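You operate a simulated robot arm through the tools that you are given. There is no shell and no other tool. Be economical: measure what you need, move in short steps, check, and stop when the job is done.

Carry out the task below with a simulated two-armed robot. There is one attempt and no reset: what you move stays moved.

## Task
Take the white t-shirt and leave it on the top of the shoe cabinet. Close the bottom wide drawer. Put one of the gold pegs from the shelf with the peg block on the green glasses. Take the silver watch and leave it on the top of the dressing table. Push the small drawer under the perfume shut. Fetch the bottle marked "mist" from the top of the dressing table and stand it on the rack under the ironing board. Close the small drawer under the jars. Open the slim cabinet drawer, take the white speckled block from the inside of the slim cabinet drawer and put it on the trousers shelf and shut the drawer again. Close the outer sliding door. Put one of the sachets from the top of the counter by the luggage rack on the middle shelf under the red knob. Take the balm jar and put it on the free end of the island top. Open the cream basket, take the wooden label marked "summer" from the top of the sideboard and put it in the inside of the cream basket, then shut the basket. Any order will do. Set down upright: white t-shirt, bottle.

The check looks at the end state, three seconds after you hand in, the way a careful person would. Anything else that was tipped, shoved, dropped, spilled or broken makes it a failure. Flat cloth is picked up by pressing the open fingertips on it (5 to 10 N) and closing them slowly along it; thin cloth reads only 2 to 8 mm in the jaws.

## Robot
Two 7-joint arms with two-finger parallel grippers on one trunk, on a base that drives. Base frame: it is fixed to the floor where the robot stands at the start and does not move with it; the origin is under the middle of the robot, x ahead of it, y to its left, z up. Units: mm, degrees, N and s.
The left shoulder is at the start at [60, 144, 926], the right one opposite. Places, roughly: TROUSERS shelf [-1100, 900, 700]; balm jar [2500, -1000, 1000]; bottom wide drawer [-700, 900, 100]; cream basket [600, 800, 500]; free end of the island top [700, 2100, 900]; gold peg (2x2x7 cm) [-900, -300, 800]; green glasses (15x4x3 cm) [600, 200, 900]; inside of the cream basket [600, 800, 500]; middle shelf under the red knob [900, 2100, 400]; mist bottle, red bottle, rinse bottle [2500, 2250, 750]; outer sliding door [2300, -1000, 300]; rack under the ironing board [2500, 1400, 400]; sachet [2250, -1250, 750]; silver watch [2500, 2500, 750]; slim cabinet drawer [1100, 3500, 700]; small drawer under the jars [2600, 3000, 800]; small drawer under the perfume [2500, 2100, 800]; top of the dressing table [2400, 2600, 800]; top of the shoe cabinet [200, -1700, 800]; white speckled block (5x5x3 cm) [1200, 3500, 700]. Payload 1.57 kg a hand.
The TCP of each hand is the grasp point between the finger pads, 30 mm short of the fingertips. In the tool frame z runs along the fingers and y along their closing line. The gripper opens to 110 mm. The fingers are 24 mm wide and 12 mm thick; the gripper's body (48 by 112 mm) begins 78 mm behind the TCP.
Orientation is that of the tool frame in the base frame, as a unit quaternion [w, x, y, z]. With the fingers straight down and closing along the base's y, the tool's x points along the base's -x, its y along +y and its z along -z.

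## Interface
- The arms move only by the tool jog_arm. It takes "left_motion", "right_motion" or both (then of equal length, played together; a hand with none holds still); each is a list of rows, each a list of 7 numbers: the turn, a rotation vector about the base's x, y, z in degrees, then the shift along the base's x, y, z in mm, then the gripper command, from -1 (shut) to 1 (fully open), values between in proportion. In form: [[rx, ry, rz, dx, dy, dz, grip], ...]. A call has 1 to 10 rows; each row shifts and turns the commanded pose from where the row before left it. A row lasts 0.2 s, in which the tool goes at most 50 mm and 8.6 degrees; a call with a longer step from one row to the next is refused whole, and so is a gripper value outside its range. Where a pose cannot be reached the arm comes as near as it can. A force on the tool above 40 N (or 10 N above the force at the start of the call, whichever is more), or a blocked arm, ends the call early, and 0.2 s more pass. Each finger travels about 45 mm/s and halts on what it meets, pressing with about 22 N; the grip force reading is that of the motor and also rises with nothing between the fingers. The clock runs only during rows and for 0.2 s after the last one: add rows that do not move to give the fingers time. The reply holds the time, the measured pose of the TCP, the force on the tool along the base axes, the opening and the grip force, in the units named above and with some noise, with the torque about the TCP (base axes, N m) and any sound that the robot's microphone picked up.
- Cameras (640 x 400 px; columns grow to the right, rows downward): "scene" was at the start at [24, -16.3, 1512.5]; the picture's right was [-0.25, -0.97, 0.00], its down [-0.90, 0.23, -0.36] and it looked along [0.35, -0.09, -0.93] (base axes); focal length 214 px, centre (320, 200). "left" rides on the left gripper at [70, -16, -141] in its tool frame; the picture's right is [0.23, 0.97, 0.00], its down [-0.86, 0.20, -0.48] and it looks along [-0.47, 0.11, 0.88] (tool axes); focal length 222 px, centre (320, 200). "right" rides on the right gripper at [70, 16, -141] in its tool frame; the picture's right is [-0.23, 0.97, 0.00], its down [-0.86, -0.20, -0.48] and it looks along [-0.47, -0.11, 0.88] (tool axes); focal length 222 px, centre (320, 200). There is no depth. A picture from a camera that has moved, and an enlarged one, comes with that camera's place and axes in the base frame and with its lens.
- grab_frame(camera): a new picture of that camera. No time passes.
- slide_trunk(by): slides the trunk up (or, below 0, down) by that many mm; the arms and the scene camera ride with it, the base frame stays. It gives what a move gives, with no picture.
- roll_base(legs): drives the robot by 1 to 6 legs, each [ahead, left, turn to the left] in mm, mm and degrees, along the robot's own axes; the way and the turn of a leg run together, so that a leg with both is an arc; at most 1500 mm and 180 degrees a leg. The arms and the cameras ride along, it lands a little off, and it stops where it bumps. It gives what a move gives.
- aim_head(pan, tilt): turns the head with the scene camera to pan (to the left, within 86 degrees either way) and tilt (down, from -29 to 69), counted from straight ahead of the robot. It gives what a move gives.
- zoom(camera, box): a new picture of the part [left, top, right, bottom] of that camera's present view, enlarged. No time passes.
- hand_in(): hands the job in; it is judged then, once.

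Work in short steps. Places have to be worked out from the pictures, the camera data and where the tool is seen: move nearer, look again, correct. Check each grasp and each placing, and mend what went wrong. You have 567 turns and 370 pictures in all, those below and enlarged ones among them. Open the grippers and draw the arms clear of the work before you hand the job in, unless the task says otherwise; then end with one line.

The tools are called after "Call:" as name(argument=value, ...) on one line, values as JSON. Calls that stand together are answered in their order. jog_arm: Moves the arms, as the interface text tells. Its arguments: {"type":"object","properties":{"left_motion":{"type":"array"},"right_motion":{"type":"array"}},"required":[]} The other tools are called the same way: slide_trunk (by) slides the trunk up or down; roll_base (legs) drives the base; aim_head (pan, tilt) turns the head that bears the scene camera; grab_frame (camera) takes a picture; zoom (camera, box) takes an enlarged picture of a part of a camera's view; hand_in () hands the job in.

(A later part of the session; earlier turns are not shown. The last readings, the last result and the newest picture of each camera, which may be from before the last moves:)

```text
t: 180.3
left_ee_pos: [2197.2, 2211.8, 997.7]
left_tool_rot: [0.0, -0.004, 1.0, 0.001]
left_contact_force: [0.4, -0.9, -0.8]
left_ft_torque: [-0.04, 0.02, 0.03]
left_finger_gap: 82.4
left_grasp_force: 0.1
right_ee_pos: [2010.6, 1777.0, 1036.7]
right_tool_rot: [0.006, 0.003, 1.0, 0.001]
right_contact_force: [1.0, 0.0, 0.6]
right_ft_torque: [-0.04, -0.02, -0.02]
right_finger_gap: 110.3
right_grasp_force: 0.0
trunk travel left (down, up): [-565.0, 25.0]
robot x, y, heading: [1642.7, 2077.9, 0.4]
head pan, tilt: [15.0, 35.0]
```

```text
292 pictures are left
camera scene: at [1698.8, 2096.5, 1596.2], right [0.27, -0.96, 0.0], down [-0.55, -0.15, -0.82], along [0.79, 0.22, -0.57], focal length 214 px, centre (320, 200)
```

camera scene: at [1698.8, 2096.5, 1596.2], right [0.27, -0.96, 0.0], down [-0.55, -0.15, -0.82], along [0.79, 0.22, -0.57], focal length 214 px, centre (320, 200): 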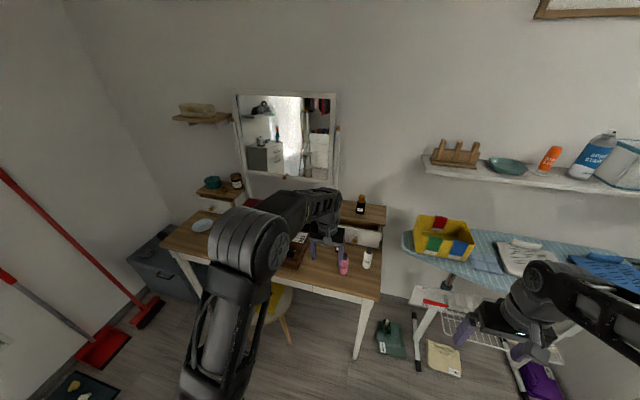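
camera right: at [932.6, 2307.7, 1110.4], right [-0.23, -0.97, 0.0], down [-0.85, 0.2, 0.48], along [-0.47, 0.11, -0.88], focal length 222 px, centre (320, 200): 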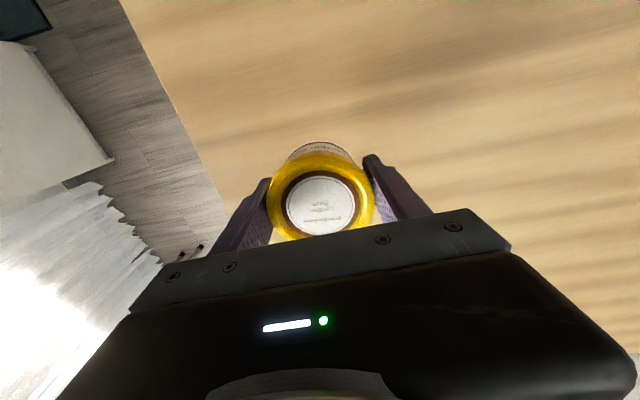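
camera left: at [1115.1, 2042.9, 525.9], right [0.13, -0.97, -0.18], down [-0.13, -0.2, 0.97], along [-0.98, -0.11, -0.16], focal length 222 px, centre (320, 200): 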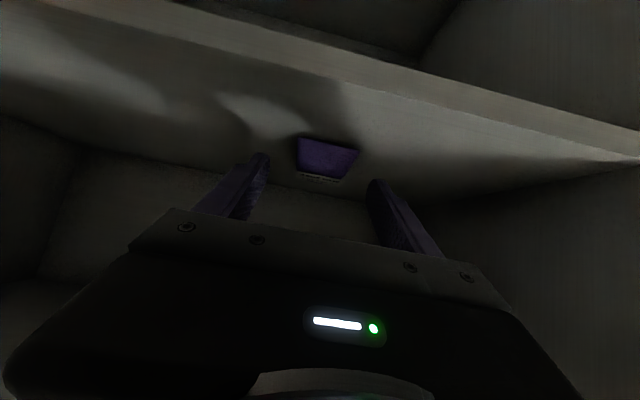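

The left arm blocks the table. I pull it aside and look closer.

Call:
jog_arm(left_motion=[[0, 0, 0, -30, 35, 10, 0.5], [0, 0, 0, -30, 35, 10, 0.5], [0, 0, 0, -30, 35, 10, 0.5], [0, 0, 0, -30, 35, 10, 0.5], [0, 0, 0, -30, 35, 10, 0.5], [0, 0, 0, -30, 35, 10, 0.5], [0, 0, 0, -30, 35, 0, 0.5]])

Call:
zoom(camera="scene", box=[260, 150, 420, 270])

Call:
zoom(camera="scene", box=[140, 150, 300, 270])

Call:
zoom(camera="scene", box=[360, 200, 600, 380])

```text
t: 181.9
left_ee_pos: [1984.4, 2457.4, 1057.7]
left_tool_rot: [-0.001, -0.002, 1.0, 0.0]
left_contact_force: [0.8, 0.4, 0.4]
left_ft_torque: [-0.01, -0.01, 0.01]
left_finger_gap: 82.4
left_grasp_force: 0.0
right_ee_pos: [2011.4, 1777.8, 1037.4]
right_tool_rot: [0.006, 0.002, 1.0, 0.002]
right_contact_force: [-0.2, 0.0, -0.2]
right_ft_torque: [0.04, 0.01, 0.01]
right_finger_gap: 109.9
right_grasp_force: 0.1
trunk travel left (down, up): [-565.0, 25.0]
robot x, y, heading: [1643.1, 2077.5, 0.3]
head pan, tilt: [15.0, 35.0]
```

```text
3.33 times, centred on (340, 210) of scene
camera zoom: at [1698.0, 2097.2, 1596.2], right [0.27, -0.96, 0.0], down [-0.55, -0.15, -0.82], along [0.79, 0.22, -0.57], focal length 715 px, centre (253, 167)
```

zoom: 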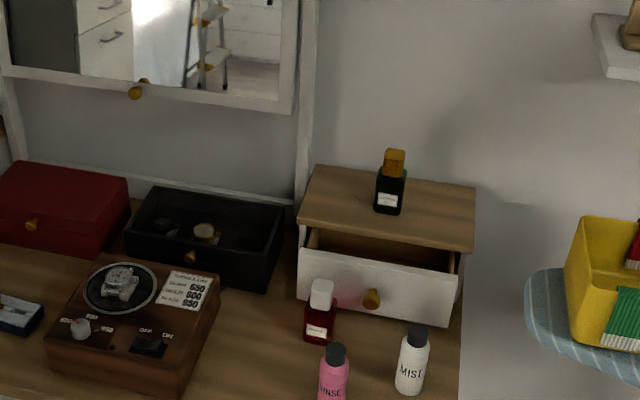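

```text
3.33 times, centred on (220, 210) of scene
camera zoom: at [1698.0, 2097.2, 1596.2], right [0.27, -0.96, 0.0], down [-0.55, -0.15, -0.82], along [0.79, 0.22, -0.57], focal length 715 px, centre (653, 167)
```

zoom: 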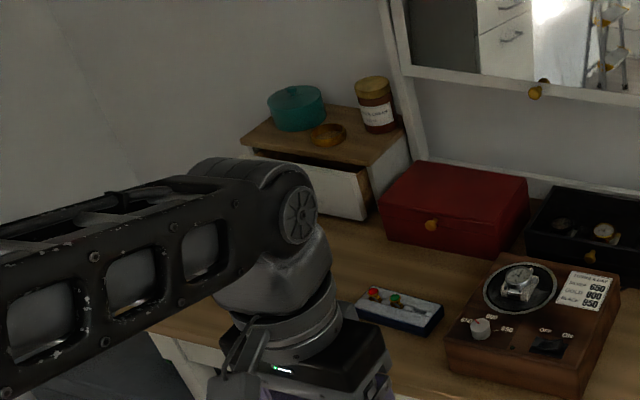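

```text
2.22 times, centred on (480, 290) of scene
camera zoom: at [1698.0, 2097.2, 1596.2], right [0.27, -0.96, 0.0], down [-0.55, -0.15, -0.82], along [0.79, 0.22, -0.57], focal length 477 px, centre (-36, 0)
```

zoom: 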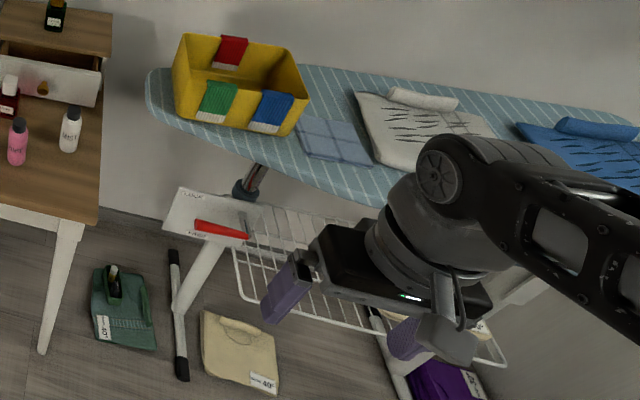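

Silver watch lies on the winder; the right small drawer is open; MIST bottle is in front. I drive ahead 180 and look from the right wrist.

Call:
roll_base(legs=[[180, 40, -0.3]])

Call:
jog_arm(right_motion=[[0, 0, 0, 15, 30, 0, 1], [0, 0, 0, 15, 40, 0, 1], [0, 0, 0, 15, 40, 0, 1], [0, 0, 0, 15, 40, 0, 1], [0, 0, 0, 15, 40, 0, 1], [0, 0, 0, 15, 40, 0, 1]])

Call:
grab_frame(camera="right")

Call:
grab_frame(camera="scene")

```text
t: 183.4
left_ee_pos: [2171.4, 2494.1, 1056.6]
left_tool_rot: [-0.001, -0.001, 1.0, 0.0]
left_contact_force: [0.3, -0.2, -0.6]
left_ft_torque: [-0.01, 0.01, 0.01]
left_finger_gap: 82.5
left_grasp_force: 0.0
right_ee_pos: [2192.1, 1814.7, 1036.3]
right_tool_rot: [0.007, 0.005, 1.0, 0.003]
right_contact_force: [0.2, 0.0, -0.3]
right_ft_torque: [-0.04, 0.02, -0.01]
right_finger_gap: 110.1
right_grasp_force: 0.1
trunk travel left (down, up): [-565.0, 25.0]
robot x, y, heading: [1825.7, 2118.6, -0.0]
head pan, tilt: [15.0, 35.0]
```

```text
t: 184.8
left_ee_pos: [2170.7, 2496.4, 1055.9]
left_tool_rot: [0.001, -0.001, 1.0, -0.001]
left_contact_force: [0.2, 0.5, 0.1]
left_ft_torque: [-0.03, 0.02, 0.0]
left_finger_gap: 82.7
left_grasp_force: 0.0
right_ee_pos: [2282.7, 2044.5, 1037.6]
right_tool_rot: [0.007, 0.004, 1.0, 0.001]
right_contact_force: [-0.3, 0.6, 0.0]
right_ft_torque: [-0.02, 0.01, -0.03]
right_finger_gap: 109.8
right_grasp_force: 0.0
trunk travel left (down, up): [-565.0, 25.0]
robot x, y, heading: [1825.8, 2116.0, 0.1]
head pan, tilt: [15.0, 35.0]
```

```text
288 pictures are left
camera right: at [2211.0, 2061.9, 1176.7], right [0.24, 0.97, 0.01], down [0.85, -0.21, 0.49], along [0.48, -0.11, -0.87], focal length 222 px, centre (320, 200)
```

right: 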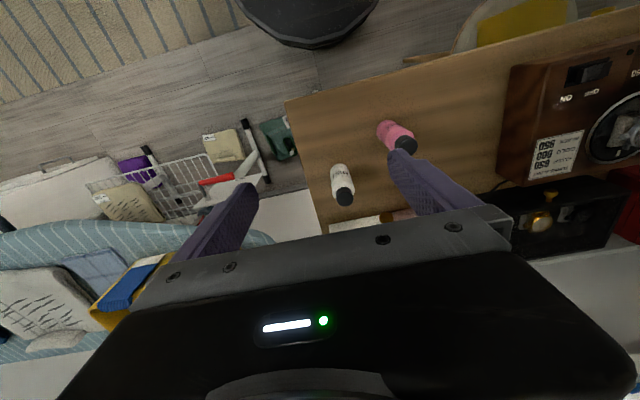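

```text
287 pictures are left
camera scene: at [1880.9, 2137.5, 1596.1], right [0.26, -0.97, 0.0], down [-0.55, -0.15, -0.82], along [0.79, 0.21, -0.57], focal length 214 px, centre (320, 200)
```

scene: 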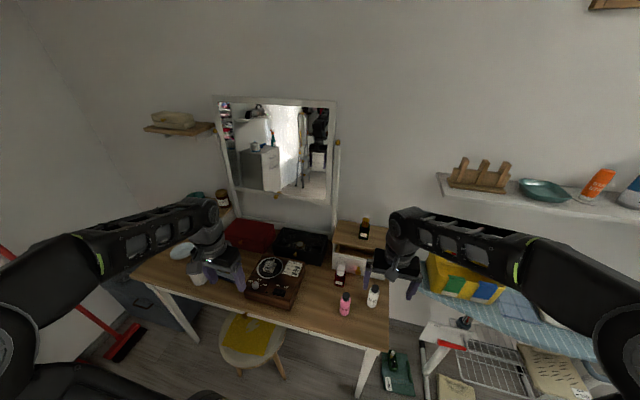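

Mist cap at ≈[2352, 2062, 922]. I move above it with a 66 mm opening and check.

Call:
jog_arm(right_motion=[[0, 0, 0, 25, 6, -15, 0.2], [0, 0, 0, 25, 6, -15, 0.2], [0, 0, 0, 20, 6, -20, 0.2], [0, 0, 0, 0, 0, 0, 0.2]])

Call:
grab_frame(camera="right")

```text
t: 185.8
left_ee_pos: [2170.8, 2495.3, 1056.3]
left_tool_rot: [0.0, -0.001, 1.0, 0.0]
left_contact_force: [0.5, -0.2, 0.1]
left_ft_torque: [0.04, 0.01, 0.0]
left_finger_gap: 82.2
left_grasp_force: 0.1
right_ee_pos: [2350.6, 2063.9, 988.1]
right_tool_rot: [0.008, 0.004, 1.0, 0.002]
right_contact_force: [-0.5, -0.1, 0.0]
right_ft_torque: [-0.03, -0.01, 0.02]
right_finger_gap: 65.9
right_grasp_force: 0.0
trunk travel left (down, up): [-565.0, 25.0]
robot x, y, heading: [1827.7, 2113.7, 0.2]
head pan, tilt: [15.0, 35.0]
```

```text
286 pictures are left
camera right: at [2279.3, 2081.0, 1128.4], right [0.24, 0.97, 0.01], down [0.85, -0.21, 0.49], along [0.48, -0.11, -0.87], focal length 222 px, centre (320, 200)
```

right: 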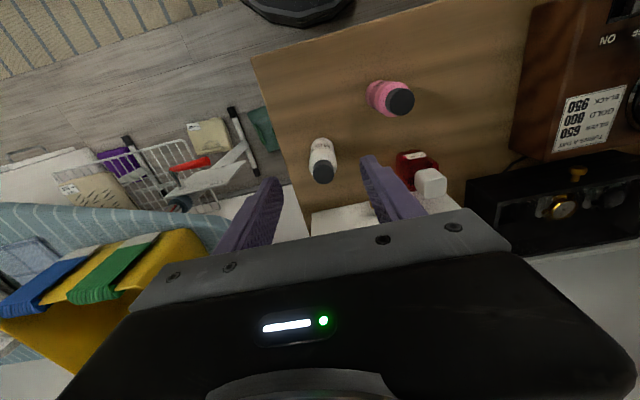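

Two rays put the cap at [2369, 2063, ~900] and the table near 815. Descend to TCP z 857 and grip.

Call:
jog_arm(right_motion=[[0, 0, 0, 18, -1, -30, 0.2], [0, 0, 0, 0, 0, -40, 0.2], [0, 0, 0, 0, 0, -30, 0.2], [0, 0, 0, 0, 0, -15, 0.2], [0, 0, 0, 0, 0, -15, 0.2], [0, 0, 0, 0, 0, 0, 0.2]])

Call:
grab_frame(camera="right")

```text
t: 187.2
left_ee_pos: [2169.5, 2494.7, 1056.7]
left_tool_rot: [0.0, -0.002, 1.0, 0.001]
left_contact_force: [0.1, -0.6, 0.5]
left_ft_torque: [0.02, 0.02, 0.01]
left_finger_gap: 82.8
left_grasp_force: 0.1
right_ee_pos: [2370.4, 2062.7, 856.9]
right_tool_rot: [0.007, 0.004, 1.0, 0.002]
right_contact_force: [-0.2, -0.1, 1.1]
right_ft_torque: [-0.02, 0.0, 0.01]
right_finger_gap: 65.9
right_grasp_force: 0.1
trunk travel left (down, up): [-565.0, 25.0]
robot x, y, heading: [1826.3, 2118.1, -0.1]
head pan, tilt: [15.0, 35.0]
```

```text
285 pictures are left
camera right: at [2297.7, 2078.5, 996.8], right [0.24, 0.97, 0.01], down [0.85, -0.21, 0.49], along [0.48, -0.11, -0.87], focal length 222 px, centre (320, 200)
```

right: 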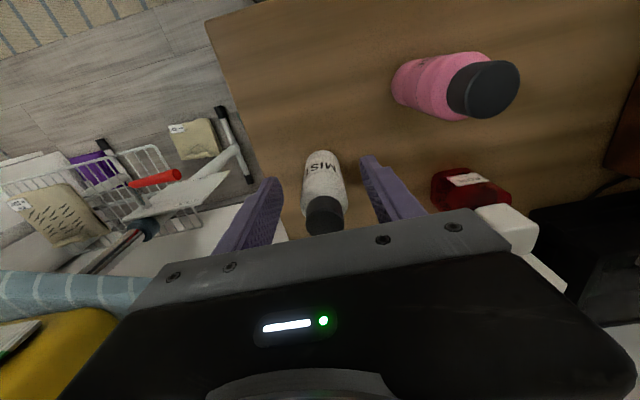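

Bottle is centred between the pads. Close and lift slightly.

Call:
jog_arm(right_motion=[[0, 0, 0, -2, 0, 0, 0.0], [0, 0, 0, 0, 0, 0, -0.3], [0, 0, 0, 0, 0, 0, -0.5], [0, 0, 0, 0, 0, 0, -0.5], [0, 0, 0, 0, 0, 20, -0.5], [0, 0, 0, 0, 0, 40, -0.5], [0, 0, 0, 0, 0, 40, -0.5]])

Call:
grab_frame(camera="right")

```text
t: 188.8
left_ee_pos: [2169.8, 2494.0, 1057.4]
left_tool_rot: [0.0, 0.0, 1.0, 0.0]
left_contact_force: [0.4, 0.5, -0.5]
left_ft_torque: [0.02, -0.02, 0.03]
left_finger_gap: 82.6
left_grasp_force: 0.1
right_ee_pos: [2366.0, 2063.6, 956.8]
right_tool_rot: [0.007, 0.004, 1.0, 0.002]
right_contact_force: [-0.2, -0.9, -1.1]
right_ft_torque: [0.0, 0.06, -0.02]
right_finger_gap: 35.6
right_grasp_force: 22.5
trunk travel left (down, up): [-565.0, 25.0]
robot x, y, heading: [1830.9, 2117.1, 0.2]
head pan, tilt: [15.0, 35.0]
```

```text
284 pictures are left
camera right: at [2294.9, 2080.3, 1096.4], right [0.24, 0.97, 0.01], down [0.85, -0.21, 0.49], along [0.48, -0.11, -0.87], focal length 222 px, centre (320, 200)
```

right: 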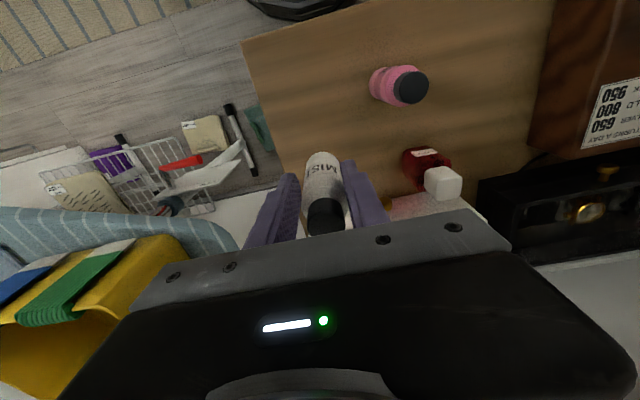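

Mist bottle held. I move it back out of the way, and the left hand goes to view the watch on the winder (≈[2358, 2473]).

Call:
jog_arm(right_motion=[[0, 0, 0, -20, 0, 30, -0.5], [0, 0, 0, -40, -20, 20, -0.5], [0, 0, 0, -45, -20, 10, -0.5], [0, 0, 0, -45, -20, 10, -0.5], [0, 0, 0, -45, -20, 0, -0.5], [0, 0, 0, -30, -20, 0, -0.5]], left_motion=[[0, 0, 0, 25, -4, 0, 1], [0, 0, 0, 25, -4, 0, 1], [0, 0, 0, 25, -4, 0, 1], [0, 0, 0, 25, -4, 0, 1], [0, 0, 0, 25, -4, 0, 1], [0, 0, 0, 25, -4, 0, 1]])

Call:
grab_frame(camera="left")

Call:
grab_frame(camera="scene")

```text
refused: row 3 steps farther than a row can; nothing moved
```

```text
283 pictures are left
camera left: at [2101.6, 2477.7, 1198.9], right [-0.23, 0.97, 0.0], down [0.85, 0.2, 0.48], along [0.47, 0.11, -0.88], focal length 222 px, centre (320, 200)
```

left: 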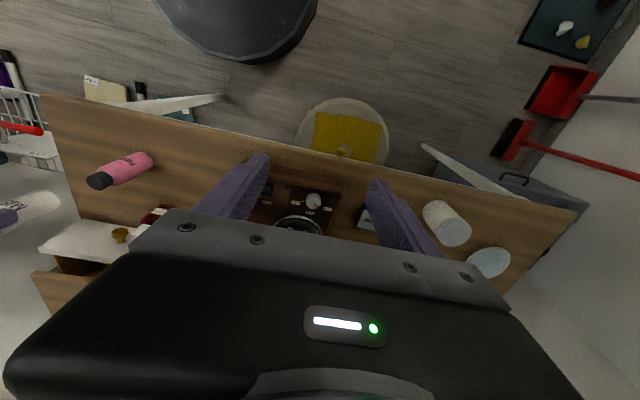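

```text
282 pictures are left
camera scene: at [1879.8, 2136.4, 1596.1], right [0.26, -0.97, 0.0], down [-0.55, -0.15, -0.82], along [0.79, 0.21, -0.57], focal length 214 px, centre (320, 200)
```

scene: 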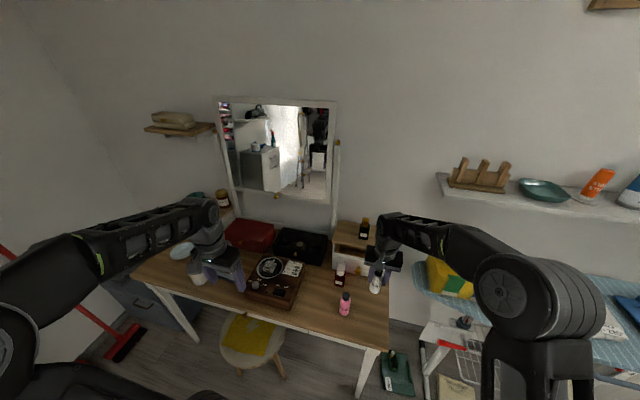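

Call:
jog_arm(right_motion=[[0, 0, 0, -20, 0, 30, -0.5], [0, 0, 0, -35, -20, 20, -0.5], [0, 0, 0, -40, -20, 10, -0.5], [0, 0, 0, -40, -20, 10, -0.5], [0, 0, 0, -40, -20, 0, -0.5], [0, 0, 0, -30, -20, 0, -0.5]], left_motion=[[0, 0, 0, 25, -4, 0, 1], [0, 0, 0, 25, -4, 0, 1], [0, 0, 0, 25, -4, 0, 1], [0, 0, 0, 25, -4, 0, 1], [0, 0, 0, 25, -4, 0, 1], [0, 0, 0, 25, -4, 0, 1]])

Call:
grab_frame(camera="left")

```text
t: 190.2
left_ee_pos: [2318.4, 2468.4, 1056.2]
left_tool_rot: [-0.001, -0.001, 1.0, 0.0]
left_contact_force: [-0.8, 0.6, 0.3]
left_ft_torque: [-0.02, 0.0, 0.01]
left_finger_gap: 109.8
left_grasp_force: 0.0
right_ee_pos: [2160.7, 1962.8, 1027.6]
right_tool_rot: [0.007, 0.005, 1.0, 0.002]
right_contact_force: [0.3, -0.6, -1.9]
right_ft_torque: [0.03, 0.01, 0.01]
right_finger_gap: 35.3
right_grasp_force: 21.4
trunk travel left (down, up): [-565.0, 25.0]
robot x, y, heading: [1826.5, 2115.6, -0.0]
head pan, tilt: [15.0, 35.0]
```

```text
281 pictures are left
camera left: at [2250.7, 2452.0, 1197.8], right [-0.23, 0.97, 0.0], down [0.85, 0.2, 0.48], along [0.47, 0.11, -0.88], focal length 222 px, centre (320, 200)
```

left: 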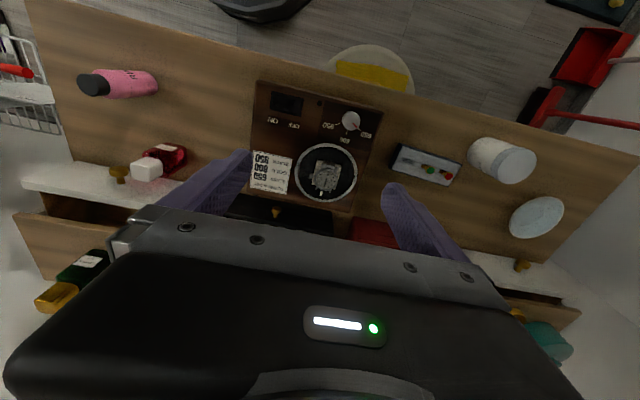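

Call:
zoom(camera="left", box=[230, 70, 410, 220])

```text
2.67 times, centred on (320, 145) of left
camera zoom: at [2250.7, 2452.0, 1197.8], right [-0.23, 0.97, 0.0], down [0.85, 0.2, 0.48], along [0.47, 0.11, -0.88], focal length 592 px, centre (320, 347)
```

zoom: 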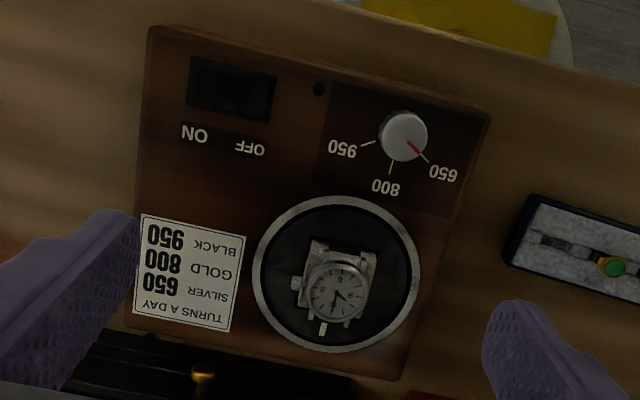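

Watch sits on the round plate. I go lower and nearer for a second ray.

Call:
jog_arm(left_motion=[[0, 0, 0, 20, 10, -30, 0.5], [0, 0, 0, 20, 10, -30, 0.5], [0, 0, 0, 0, 0, 0, 0.5]])

Call:
zoom(camera="left", box=[220, 100, 420, 260])

```text
t: 191.0
left_ee_pos: [2359.4, 2490.3, 997.4]
left_tool_rot: [-0.001, -0.001, 1.0, 0.0]
left_contact_force: [0.4, -0.2, 0.3]
left_ft_torque: [-0.01, 0.0, 0.02]
left_finger_gap: 82.6
left_grasp_force: 0.0
right_ee_pos: [2160.3, 1962.9, 1027.7]
right_tool_rot: [0.008, 0.005, 1.0, 0.001]
right_contact_force: [-0.5, 0.4, -1.9]
right_ft_torque: [0.01, 0.02, -0.01]
right_finger_gap: 34.8
right_grasp_force: 22.3
trunk travel left (down, up): [-565.0, 25.0]
robot x, y, heading: [1823.3, 2118.3, 0.1]
head pan, tilt: [15.0, 35.0]
```

```text
2.50 times, centred on (320, 180) of left
camera zoom: at [2290.9, 2473.0, 1138.8], right [-0.23, 0.97, 0.0], down [0.85, 0.2, 0.48], along [0.47, 0.11, -0.88], focal length 555 px, centre (320, 250)
```

zoom: 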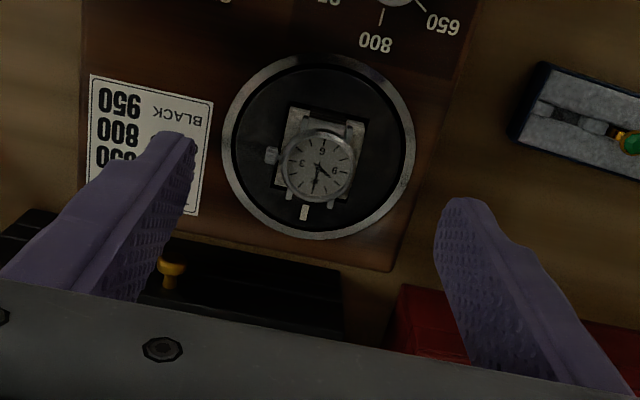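

Face centre triangulates to [2380, 2494, 887]. Align yaw +15°, centre, and descend to TCP 918.

Call:
jog_arm(left_motion=[[0, 0, 8, 10, 2, -25, 0.3], [0, 0, 7, 10, 2, -30, 0.3], [0, 0, 0, 0, 0, -25, 0.3], [0, 0, 0, 0, 0, 0, 0.3]])

Call:
zoom(camera="left", box=[200, 100, 440, 260])

```text
t: 192.0
left_ee_pos: [2379.4, 2492.7, 917.1]
left_tool_rot: [0.0, -0.131, 0.991, 0.0]
left_contact_force: [-0.4, 0.6, -0.1]
left_ft_torque: [0.03, 0.01, 0.03]
left_finger_gap: 71.2
left_grasp_force: 0.1
right_ee_pos: [2161.3, 1963.4, 1028.1]
right_tool_rot: [0.007, 0.004, 1.0, 0.003]
right_contact_force: [-0.4, -0.9, -1.6]
right_ft_torque: [0.01, 0.01, -0.03]
right_finger_gap: 34.9
right_grasp_force: 21.9
trunk travel left (down, up): [-565.0, 25.0]
robot x, y, heading: [1825.7, 2117.6, 0.2]
head pan, tilt: [15.0, 35.0]
```

```text
2.50 times, centred on (320, 180) of left
camera zoom: at [2317.5, 2458.9, 1058.9], right [-0.47, 0.88, 0.0], down [0.77, 0.42, 0.48], along [0.42, 0.23, -0.88], focal length 555 px, centre (320, 250)
```

zoom: 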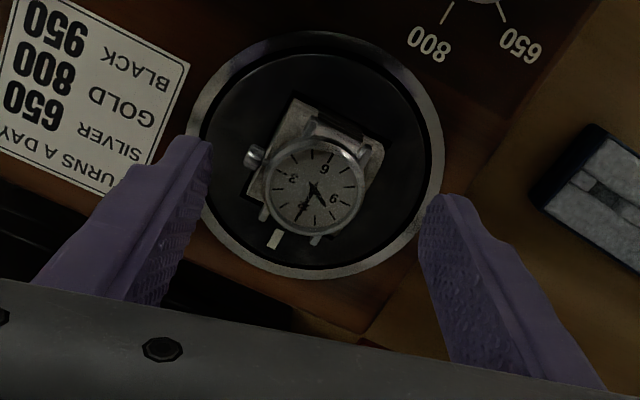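

Centre is about 5 mm farther in x. I descend in small steps, watching the force.

Call:
jog_arm(left_motion=[[0, 0, -4, 6, 1, -8, 0.3], [0, 0, 0, 0, 0, -6, 0.3], [0, 0, 0, 0, 0, -5, 0.3], [0, 0, 0, 0, 0, -4, 0.3]])

Call:
zoom(camera="left", box=[200, 100, 440, 260])

```text
t: 193.0
left_ee_pos: [2386.5, 2494.5, 894.0]
left_tool_rot: [0.0, -0.096, 0.995, 0.0]
left_contact_force: [-0.9, 0.9, -0.4]
left_ft_torque: [0.0, -0.01, 0.03]
left_finger_gap: 71.6
left_grasp_force: 0.1
right_ee_pos: [2161.7, 1963.9, 1029.8]
right_tool_rot: [0.006, 0.005, 1.0, 0.002]
right_contact_force: [-0.1, 0.7, -1.2]
right_ft_torque: [0.05, 0.02, 0.02]
right_finger_gap: 34.9
right_grasp_force: 21.7
trunk travel left (down, up): [-565.0, 25.0]
robot x, y, heading: [1824.3, 2117.2, -0.1]
head pan, tilt: [15.0, 35.0]
```

```text
2.50 times, centred on (320, 180) of left
camera zoom: at [2322.7, 2464.9, 1035.9], right [-0.41, 0.91, 0.0], down [0.8, 0.36, 0.48], along [0.44, 0.2, -0.88], focal length 555 px, centre (320, 250)
```

zoom: 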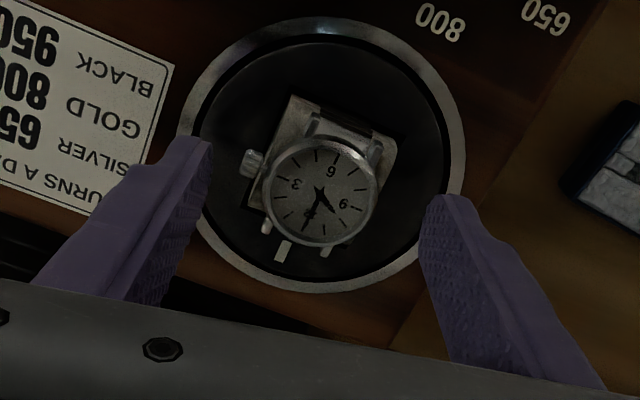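

No contact yet; continue down slowly.

Call:
jog_arm(left_motion=[[0, 0, 0, 3, 1, -5, 0.3], [0, 0, 0, 2, 1, -5, 0.3], [0, 0, 0, 0, 0, -5, 0.3], [0, 0, 0, 0, 0, -4, 0.3]])

Call:
zoom(camera="left", box=[200, 100, 440, 260])

```text
t: 194.0
left_ee_pos: [2390.8, 2498.8, 875.1]
left_tool_rot: [-0.001, -0.097, 0.995, 0.001]
left_contact_force: [0.4, -0.5, -0.1]
left_ft_torque: [0.02, 0.0, -0.01]
left_finger_gap: 71.6
left_grasp_force: 0.0
right_ee_pos: [2161.1, 1964.1, 1027.8]
right_tool_rot: [0.007, 0.005, 1.0, 0.002]
right_contact_force: [-0.4, 1.1, -1.4]
right_ft_torque: [-0.01, 0.02, 0.02]
right_finger_gap: 34.7
right_grasp_force: 22.1
trunk travel left (down, up): [-565.0, 25.0]
robot x, y, heading: [1825.7, 2120.7, 0.2]
head pan, tilt: [15.0, 35.0]
```

```text
2.50 times, centred on (320, 180) of left
camera zoom: at [2326.6, 2467.3, 1016.9], right [-0.41, 0.91, 0.0], down [0.8, 0.36, 0.48], along [0.44, 0.2, -0.88], focal length 555 px, centre (320, 250)
```

zoom: 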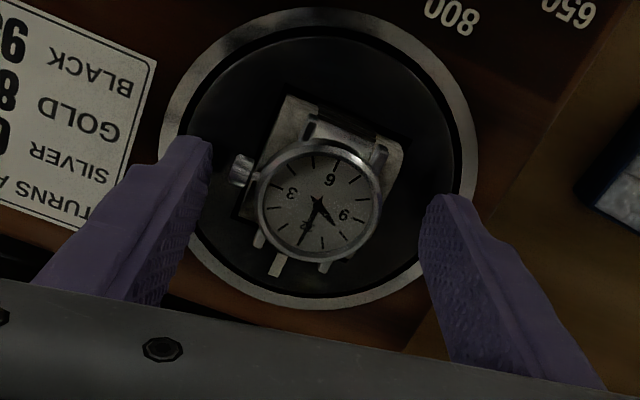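

Scale change implies the face is at z≈857; I go 4 mm lower and close gently.

Call:
jog_arm(left_motion=[[0, 0, 0, 1, 0, -4, 0.3], [0, 0, 0, 0, 0, 0, 0.1], [0, 0, 0, 0, 0, 0, -0.1], [0, 0, 0, 0, 0, 0, -0.3], [0, 0, 0, 0, 0, 0, -0.5], [0, 0, 0, 0, 0, 0, -0.6]])

Call:
zoom(camera="left", box=[200, 100, 440, 260])

```text
t: 195.4
left_ee_pos: [2391.8, 2495.7, 871.2]
left_tool_rot: [0.001, -0.096, 0.995, 0.0]
left_contact_force: [1.3, -5.7, 1.4]
left_ft_torque: [-0.11, -0.01, -0.07]
left_finger_gap: 50.8
left_grasp_force: 22.2
right_ee_pos: [2161.4, 1962.4, 1029.0]
right_tool_rot: [0.007, 0.004, 1.0, 0.001]
right_contact_force: [0.3, -0.7, -2.1]
right_ft_torque: [-0.02, 0.03, 0.02]
right_finger_gap: 34.9
right_grasp_force: 21.8
trunk travel left (down, up): [-565.0, 25.0]
robot x, y, heading: [1823.0, 2114.0, -0.1]
head pan, tilt: [15.0, 35.0]
```

```text
2.50 times, centred on (320, 180) of left
camera zoom: at [2328.2, 2466.2, 1013.0], right [-0.41, 0.91, 0.0], down [0.8, 0.36, 0.48], along [0.44, 0.2, -0.88], focal length 555 px, centre (320, 250)
```

zoom: 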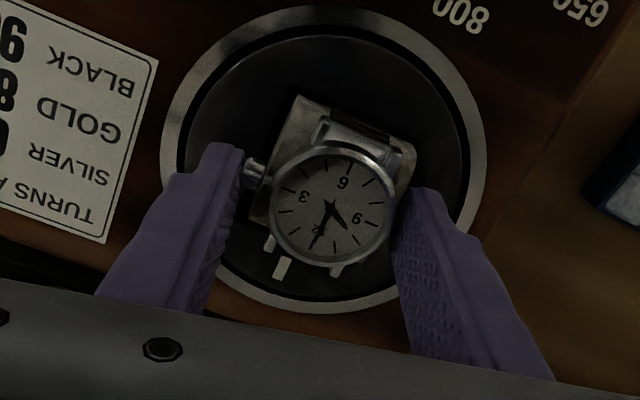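

Gripping at 51 mm. Lift gently and look.

Call:
jog_arm(left_motion=[[0, 0, 0, 0, 0, 6, -0.6], [0, 0, 0, 0, 0, 10, -0.6], [0, 0, 0, 0, 0, 15, -0.6], [0, 0, 0, 0, 0, 15, -0.6]])

Call:
zoom(camera="left", box=[200, 80, 440, 260])

```text
t: 196.4
left_ee_pos: [2391.3, 2498.5, 917.0]
left_tool_rot: [0.0, -0.097, 0.995, 0.0]
left_contact_force: [-0.2, -0.1, -1.3]
left_ft_torque: [0.02, -0.01, 0.0]
left_finger_gap: 51.4
left_grasp_force: 22.1
right_ee_pos: [2161.4, 1963.5, 1027.5]
right_tool_rot: [0.006, 0.004, 1.0, 0.002]
right_contact_force: [-0.1, 0.5, -0.8]
right_ft_torque: [0.0, 0.05, 0.02]
right_finger_gap: 34.6
right_grasp_force: 22.5
trunk travel left (down, up): [-565.0, 25.0]
robot x, y, heading: [1825.2, 2113.9, -0.2]
head pan, tilt: [15.0, 35.0]
```

```text
2.22 times, centred on (320, 170) of left
camera zoom: at [2327.3, 2468.3, 1058.3], right [-0.41, 0.91, 0.0], down [0.8, 0.36, 0.48], along [0.44, 0.2, -0.88], focal length 494 px, centre (320, 267)
```

zoom: 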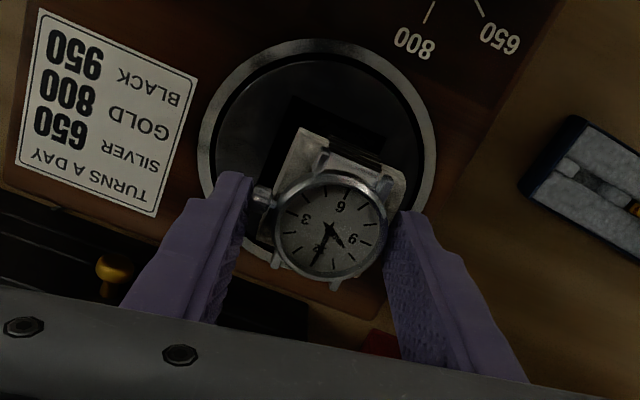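

The watch with its cushion lifted cleanly off. I carry it to free table space at ≈[2340, 2310] and lower it.

Call:
jog_arm(left_motion=[[0, 0, 0, 0, 0, 30, -0.6], [0, 0, 0, -10, -30, 15, -0.6], [0, 0, 0, -10, -40, 0, -0.6], [0, 0, 0, -10, -40, 0, -0.6], [0, 0, 0, -10, -40, -10, -0.6], [0, 0, 0, -10, -38, -20, -0.6], [0, 0, 0, 0, 0, -20, -0.6], [0, 0, 0, 0, 0, 0, -0.6]])

Call:
grab_frame(camera="left")

```text
t: 198.2
left_ee_pos: [2342.2, 2308.8, 911.1]
left_tool_rot: [0.0, -0.096, 0.995, 0.0]
left_contact_force: [-0.4, -0.6, -1.3]
left_ft_torque: [0.01, -0.02, 0.0]
left_finger_gap: 50.9
left_grasp_force: 22.6
right_ee_pos: [2160.9, 1964.1, 1027.8]
right_tool_rot: [0.007, 0.004, 1.0, 0.0]
right_contact_force: [0.0, 0.3, -0.8]
right_ft_torque: [0.02, 0.01, -0.02]
right_finger_gap: 34.7
right_grasp_force: 22.4
trunk travel left (down, up): [-565.0, 25.0]
robot x, y, heading: [1826.8, 2118.5, 0.2]
head pan, tilt: [15.0, 35.0]
```

```text
273 pictures are left
camera left: at [2277.9, 2278.6, 1052.3], right [-0.41, 0.91, 0.0], down [0.8, 0.36, 0.48], along [0.44, 0.2, -0.88], focal length 222 px, centre (320, 200)
```

left: 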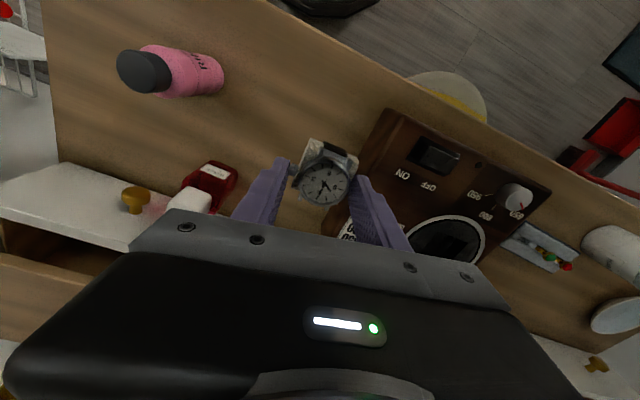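

The winder's edge is at y≈2345, too close; I shift 42 mm to −y and a bit toward me, then lower to contact.

Call:
jog_arm(left_motion=[[0, 0, 0, -8, -21, 0, -0.6], [0, 0, 0, -8, -21, 0, -0.6], [0, 0, 0, 0, 0, -20, -0.6], [0, 0, 0, 0, 0, -15, -0.6], [0, 0, 0, 0, 0, -8, -0.6], [0, 0, 0, 0, 0, -6, -0.6], [0, 0, 0, 0, 0, -6, -0.6], [0, 0, 0, 0, 0, -6, -0.6], [0, 0, 0, 0, 0, -6, -0.6]])

```text
t: 200.2
left_ee_pos: [2326.7, 2267.5, 844.1]
left_tool_rot: [0.0, -0.097, 0.995, 0.0]
left_contact_force: [-0.2, -0.5, -2.1]
left_ft_torque: [-0.03, 0.0, -0.01]
left_finger_gap: 51.0
left_grasp_force: 22.1
right_ee_pos: [2161.0, 1963.3, 1028.1]
right_tool_rot: [0.007, 0.005, 1.0, 0.002]
right_contact_force: [-0.2, 0.6, -2.1]
right_ft_torque: [0.0, 0.03, -0.02]
right_finger_gap: 34.7
right_grasp_force: 21.9
trunk travel left (down, up): [-565.0, 25.0]
robot x, y, heading: [1825.9, 2117.7, 0.2]
head pan, tilt: [15.0, 35.0]
```

No contact yet at 844; keep lowering.

Call:
jog_arm(left_motion=[[0, 0, 0, 0, 0, -6, -0.6], [0, 0, 0, 0, 0, -6, -0.6], [0, 0, 0, 0, 0, -5, -0.6], [0, 0, 0, 0, 0, -5, -0.6], [0, 0, 0, 0, 0, -5, -0.6], [0, 0, 0, 0, 0, -5, -0.6], [0, 0, 0, 0, 0, -5, -0.6]])

Call:
grab_frame(camera="left")

```text
t: 201.8
left_ee_pos: [2325.8, 2266.4, 811.1]
left_tool_rot: [0.001, -0.096, 0.995, -0.002]
left_contact_force: [-3.0, 0.6, 18.8]
left_ft_torque: [0.51, 0.33, -0.1]
left_finger_gap: 51.2
left_grasp_force: 21.9
right_ee_pos: [2159.8, 1962.3, 1029.1]
right_tool_rot: [0.008, 0.005, 1.0, 0.001]
right_contact_force: [-0.2, -0.1, -1.3]
right_ft_torque: [-0.01, 0.02, -0.01]
right_finger_gap: 34.6
right_grasp_force: 22.4
trunk travel left (down, up): [-565.0, 25.0]
robot x, y, heading: [1822.2, 2117.7, 0.1]
head pan, tilt: [15.0, 35.0]
```

```text
272 pictures are left
camera left: at [2261.4, 2237.4, 952.4], right [-0.41, 0.91, 0.0], down [0.8, 0.36, 0.48], along [0.44, 0.2, -0.88], focal length 222 px, centre (320, 200)
```

left: 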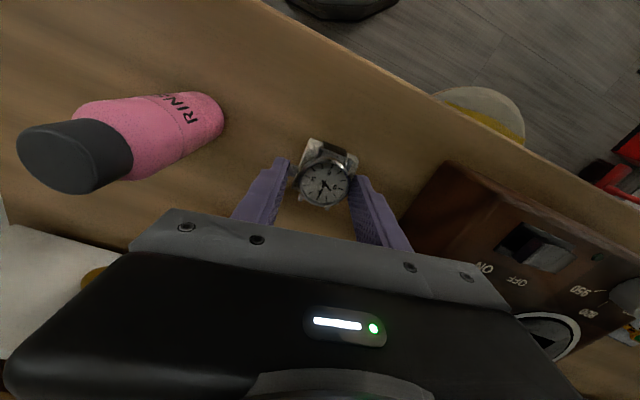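

Contact at 811 → table top ≈780 (so the mist bottle's base is ~77 mm below its TCP). Release and lift.

Call:
jog_arm(left_motion=[[0, 0, 0, 0, 0, 2, -0.3], [0, 0, 0, 0, 0, 0, 0.0], [0, 0, 0, 0, 0, 0, 0.15], [0, 0, 0, 0, 0, 0, 0.15], [0, 0, 0, 0, 0, 15, 0.15], [0, 0, 0, 0, 0, 30, 0.15], [0, 0, 0, 0, 0, 40, 0.15], [0, 0, 0, 0, 0, 40, 0.15], [0, 0, 0, 0, 0, 40, 0.15]])

Call:
grab_frame(camera="left")

```text
t: 203.8
left_ee_pos: [2324.4, 2267.7, 976.4]
left_tool_rot: [0.0, -0.096, 0.995, 0.0]
left_contact_force: [0.1, -0.1, 0.2]
left_ft_torque: [-0.01, 0.02, 0.01]
left_finger_gap: 63.2
left_grasp_force: 0.1
right_ee_pos: [2161.1, 1963.7, 1028.3]
right_tool_rot: [0.006, 0.005, 1.0, 0.001]
right_contact_force: [-0.2, -0.7, -1.2]
right_ft_torque: [-0.02, 0.02, -0.02]
right_finger_gap: 34.4
right_grasp_force: 22.2
trunk travel left (down, up): [-565.0, 25.0]
robot x, y, heading: [1824.4, 2114.1, 0.1]
head pan, tilt: [15.0, 35.0]
```

```text
271 pictures are left
camera left: at [2261.3, 2237.2, 1116.6], right [-0.41, 0.91, 0.0], down [0.8, 0.36, 0.48], along [0.44, 0.2, -0.88], focal length 222 px, centre (320, 200)
```

left: 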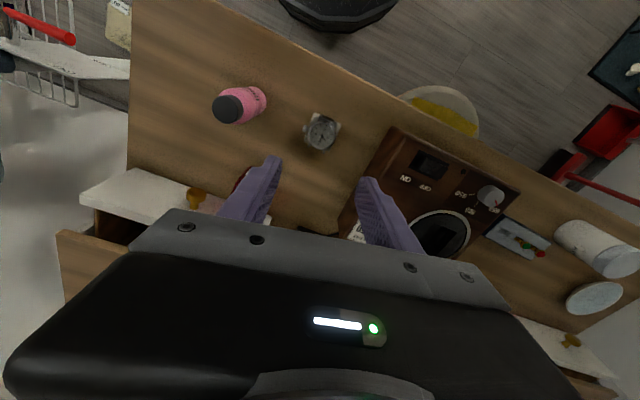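

Watch is placed. Knob of the perfume drawer triangulates to [2480, 2132, 826]. I bring the closed left hand behind the rinse bottle's line, to x≈2430.

Call:
jog_arm(left_motion=[[0, 0, -5, 20, -25, 10, -0.5], [0, 0, -6, 20, -25, 0, -1], [0, 0, 0, 20, -25, 0, -1], [0, 0, 0, 20, -30, 0, -1], [0, 0, 0, 20, -31, 0, -1], [0, 0, 0, 5, 0, -20, -1], [0, 0, 0, 0, 0, -30, -1], [0, 0, 0, 0, 0, 0, -1]])

Call:
grab_frame(camera="left")

```text
t: 205.6
left_ee_pos: [2429.8, 2132.9, 935.9]
left_tool_rot: [0.0, -0.001, 1.0, 0.0]
left_contact_force: [-0.6, 0.3, -0.4]
left_ft_torque: [0.02, 0.05, -0.02]
left_finger_gap: 0.4
left_grasp_force: 21.4
right_ee_pos: [2161.0, 1962.8, 1026.9]
right_tool_rot: [0.008, 0.005, 1.0, 0.002]
right_contact_force: [-0.2, -0.3, -1.3]
right_ft_torque: [-0.04, 0.04, -0.03]
right_finger_gap: 34.2
right_grasp_force: 21.4
trunk travel left (down, up): [-565.0, 25.0]
robot x, y, heading: [1826.4, 2112.9, -0.1]
head pan, tilt: [15.0, 35.0]
```

```text
270 pictures are left
camera left: at [2361.1, 2115.3, 1077.4], right [-0.23, 0.97, 0.0], down [0.85, 0.2, 0.48], along [0.47, 0.11, -0.88], focal length 222 px, centre (320, 200)
```

left: 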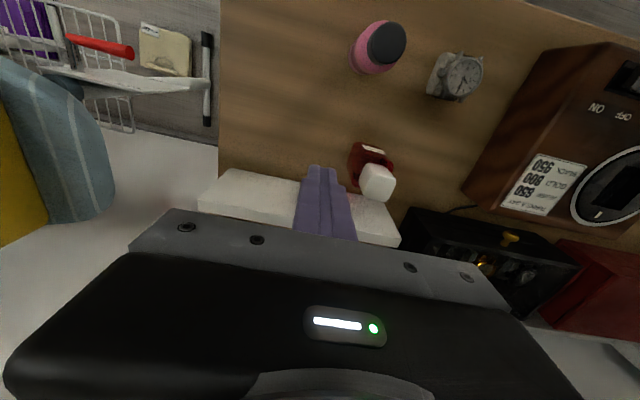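

The red bottle is at y≈2190, its cap ~890; body clearance is fine. I lower to TCP 850 and push +x on the knob.

Call:
jog_arm(left_motion=[[0, 0, 0, 0, -2, -30, -1], [0, 0, 0, 0, -2, -30, -1], [0, 0, 0, 0, 0, -26, -1], [0, 0, 0, 12, 0, 0, -1], [0, 0, 0, 12, 0, 0, -1], [0, 0, 0, 12, 0, 0, -1], [0, 0, 0, 12, 0, 0, -1]])

Call:
grab_frame(camera="left")

```text
t: 207.2
left_ee_pos: [2478.9, 2128.9, 846.5]
left_tool_rot: [0.0, 0.0, 1.0, 0.0]
left_contact_force: [-0.5, -0.6, 0.1]
left_ft_torque: [0.01, 0.0, 0.05]
left_finger_gap: 0.0
left_grasp_force: 21.2
right_ee_pos: [2162.3, 1963.0, 1027.2]
right_tool_rot: [0.007, 0.005, 1.0, 0.002]
right_contact_force: [0.3, -0.2, -1.6]
right_ft_torque: [0.01, 0.02, 0.0]
right_finger_gap: 32.0
right_grasp_force: 22.1
trunk travel left (down, up): [-565.0, 25.0]
robot x, y, heading: [1827.4, 2119.3, 0.1]
head pan, tilt: [15.0, 35.0]
```

```text
269 pictures are left
camera left: at [2411.4, 2111.7, 988.7], right [-0.23, 0.97, 0.0], down [0.86, 0.2, 0.48], along [0.47, 0.11, -0.88], focal length 222 px, centre (320, 200)
```

left: 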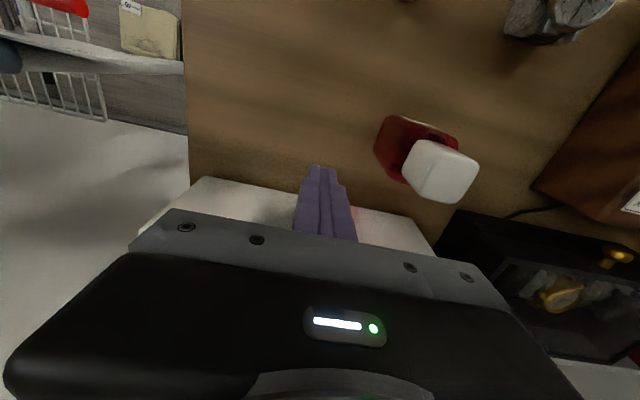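

No contact yet; push on.

Call:
jog_arm(left_motion=[[0, 0, 0, 10, 0, 0, -1], [0, 0, 0, 10, 0, 0, -1], [0, 0, 0, 10, 0, 0, -1], [0, 0, 0, 10, 0, 0, -1]])

Call:
grab_frame(camera="left")

Call:
zoom(camera="scene", box=[290, 190, 430, 330])

```text
t: 208.2
left_ee_pos: [2499.7, 2127.8, 848.5]
left_tool_rot: [0.0, -0.001, 1.0, 0.0]
left_contact_force: [0.0, 0.0, 0.3]
left_ft_torque: [0.0, 0.01, 0.01]
left_finger_gap: 0.0
left_grasp_force: 21.6
left hand out of reach, approached as far as the arm can: row 3, 4
right_ee_pos: [2161.0, 1963.9, 1028.3]
right_tool_rot: [0.006, 0.004, 1.0, 0.002]
right_contact_force: [-0.5, 0.5, -1.6]
right_ft_torque: [0.0, 0.07, 0.02]
right_finger_gap: 31.7
right_grasp_force: 22.2
trunk travel left (down, up): [-565.0, 25.0]
robot x, y, heading: [1823.2, 2116.2, -0.0]
head pan, tilt: [15.0, 35.0]
```

```text
268 pictures are left
camera left: at [2431.0, 2111.0, 990.1], right [-0.23, 0.97, 0.0], down [0.85, 0.2, 0.48], along [0.47, 0.11, -0.88], focal length 222 px, centre (320, 200)
```

left: 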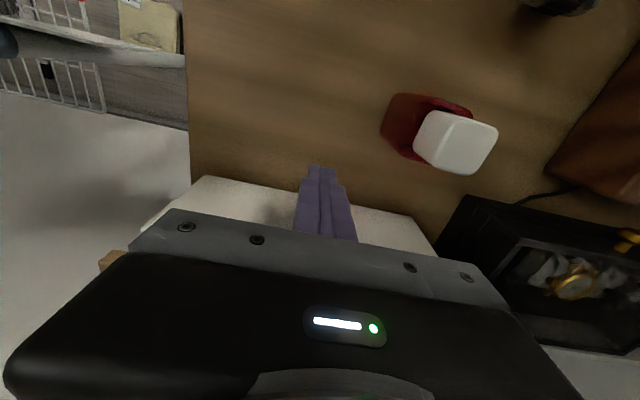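

```text
2.86 times, centred on (360, 260) of scene
camera zoom: at [1880.3, 2136.3, 1596.1], right [0.26, -0.97, 0.0], down [-0.55, -0.15, -0.82], along [0.79, 0.21, -0.57], focal length 613 px, centre (206, 29)
```

zoom: 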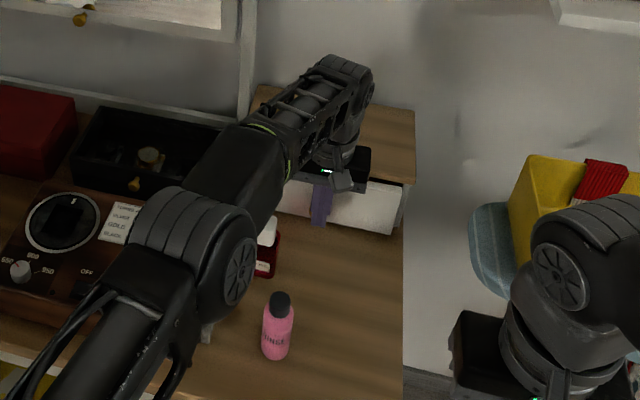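

The hand is at its reach limit while pushing. I advance the base 50 mm, which pushes the drawer further.

Call:
roll_base(legs=[[50, 0, 0]])

Call:
grab_frame(camera="left")

```text
t: 209.2
left_ee_pos: [2527.0, 2127.7, 849.8]
left_tool_rot: [-0.013, 0.001, 1.0, 0.001]
left_contact_force: [-1.2, -0.1, 0.1]
left_ft_torque: [0.01, 0.02, -0.01]
left_finger_gap: 0.0
left_grasp_force: 21.0
right_ee_pos: [2196.2, 1963.6, 1026.7]
right_tool_rot: [0.005, 0.004, 1.0, 0.001]
right_contact_force: [-0.6, -0.8, -1.3]
right_ft_torque: [0.01, 0.0, 0.02]
right_finger_gap: 31.6
right_grasp_force: 22.1
trunk travel left (down, up): [-565.0, 25.0]
robot x, y, heading: [1860.7, 2116.9, 0.2]
head pan, tilt: [15.0, 35.0]
stopped in leg 1: the force on the tool passed its limit (the readings are from after the stop); the commanded pose is now the measured one
```

```text
266 pictures are left
camera left: at [2462.5, 2110.3, 992.5], right [-0.23, 0.97, 0.01], down [0.87, 0.2, 0.46], along [0.44, 0.11, -0.89], focal length 222 px, centre (320, 200)
```

left: 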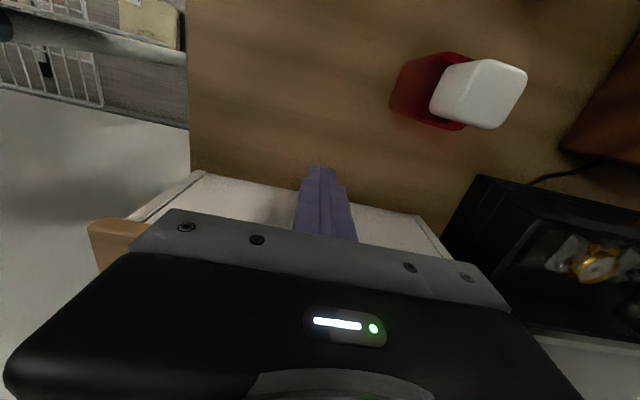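

The force stop suggests the drawer bottomed. I lift the hand away and check.

Call:
jog_arm(left_motion=[[0, 0, 0, -15, 0, 0, -1], [0, 0, 0, -20, 0, 20, -1], [0, 0, 0, -10, 0, 45, -1], [0, 0, 0, 0, 10, 45, -1], [0, 0, 0, -40, 20, 10, -1], [0, 0, 0, -40, 25, 0, -1], [0, 0, 0, -40, 25, 0, -1], [0, 0, 0, -40, 25, 0, -1], [0, 0, 0, -40, 25, 0, -1]])

Call:
zoom(camera="scene", box=[260, 180, 420, 330])

```text
t: 211.2
left_ee_pos: [2283.2, 2259.0, 968.7]
left_tool_rot: [-0.012, 0.001, 1.0, 0.0]
left_contact_force: [-0.4, -0.3, -0.3]
left_ft_torque: [-0.01, -0.03, 0.0]
left_finger_gap: 0.0
left_grasp_force: 21.1
right_ee_pos: [2195.1, 1964.6, 1027.8]
right_tool_rot: [0.007, 0.005, 1.0, 0.002]
right_contact_force: [0.2, 0.2, -2.2]
right_ft_torque: [-0.02, 0.02, -0.01]
right_finger_gap: 31.6
right_grasp_force: 21.9
trunk travel left (down, up): [-565.0, 25.0]
robot x, y, heading: [1860.8, 2117.2, 0.1]
head pan, tilt: [15.0, 35.0]
```

```text
2.67 times, centred on (340, 255) of scene
camera zoom: at [1913.9, 2137.1, 1596.2], right [0.26, -0.97, 0.0], down [-0.55, -0.15, -0.82], along [0.79, 0.21, -0.57], focal length 572 px, centre (267, 53)
```

zoom: 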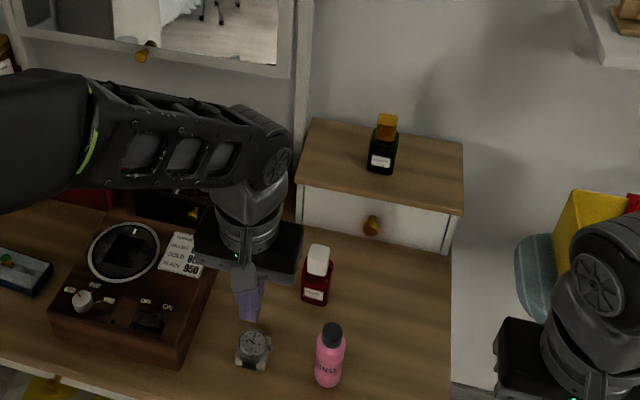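

Closed. Now over to the drawer under the jars: back 160, left 780, and look.

Call:
roll_base(legs=[[-160, 0, 0], [0, 780, 0]])

Call:
aim_head(pan=5, tilt=35)

Call:
grab_frame(camera="scene")

```text
t: 216.4
left_ee_pos: [2112.1, 3042.5, 968.6]
left_tool_rot: [-0.014, -0.007, 1.0, 0.0]
left_contact_force: [-0.4, 0.5, 0.7]
left_ft_torque: [-0.06, 0.03, 0.0]
left_finger_gap: 0.0
left_grasp_force: 21.2
right_ee_pos: [2027.4, 2745.9, 1028.1]
right_tool_rot: [0.008, -0.002, 1.0, 0.002]
right_contact_force: [1.0, 1.1, -2.1]
right_ft_torque: [-0.02, 0.04, 0.0]
right_finger_gap: 30.8
right_grasp_force: 21.7
trunk travel left (down, up): [-565.0, 25.0]
robot x, y, heading: [1694.2, 2895.5, 0.7]
head pan, tilt: [15.0, 35.0]
```

```text
t: 217.1
left_ee_pos: [2113.4, 3041.6, 968.2]
left_tool_rot: [-0.013, -0.007, 1.0, 0.001]
left_contact_force: [-0.7, -0.1, 0.1]
left_ft_torque: [-0.03, 0.01, 0.01]
left_finger_gap: 0.1
left_grasp_force: 21.2
right_ee_pos: [2028.2, 2744.9, 1028.3]
right_tool_rot: [0.007, -0.002, 1.0, 0.002]
right_contact_force: [-0.1, 0.6, -0.2]
right_ft_torque: [0.05, 0.03, 0.01]
right_finger_gap: 30.7
right_grasp_force: 22.5
trunk travel left (down, up): [-565.0, 25.0]
robot x, y, heading: [1688.5, 2894.5, 0.6]
head pan, tilt: [5.0, 35.0]
```

```text
264 pictures are left
camera scene: at [1747.3, 2900.0, 1596.2], right [0.1, -0.99, 0.0], down [-0.57, -0.06, -0.82], along [0.81, 0.08, -0.57], focal length 214 px, centre (320, 200)
```

scene: 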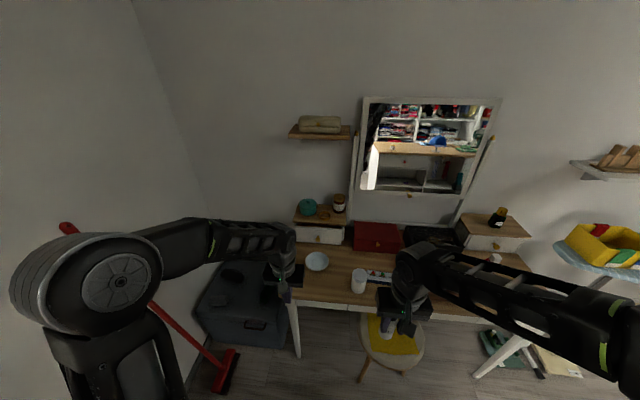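

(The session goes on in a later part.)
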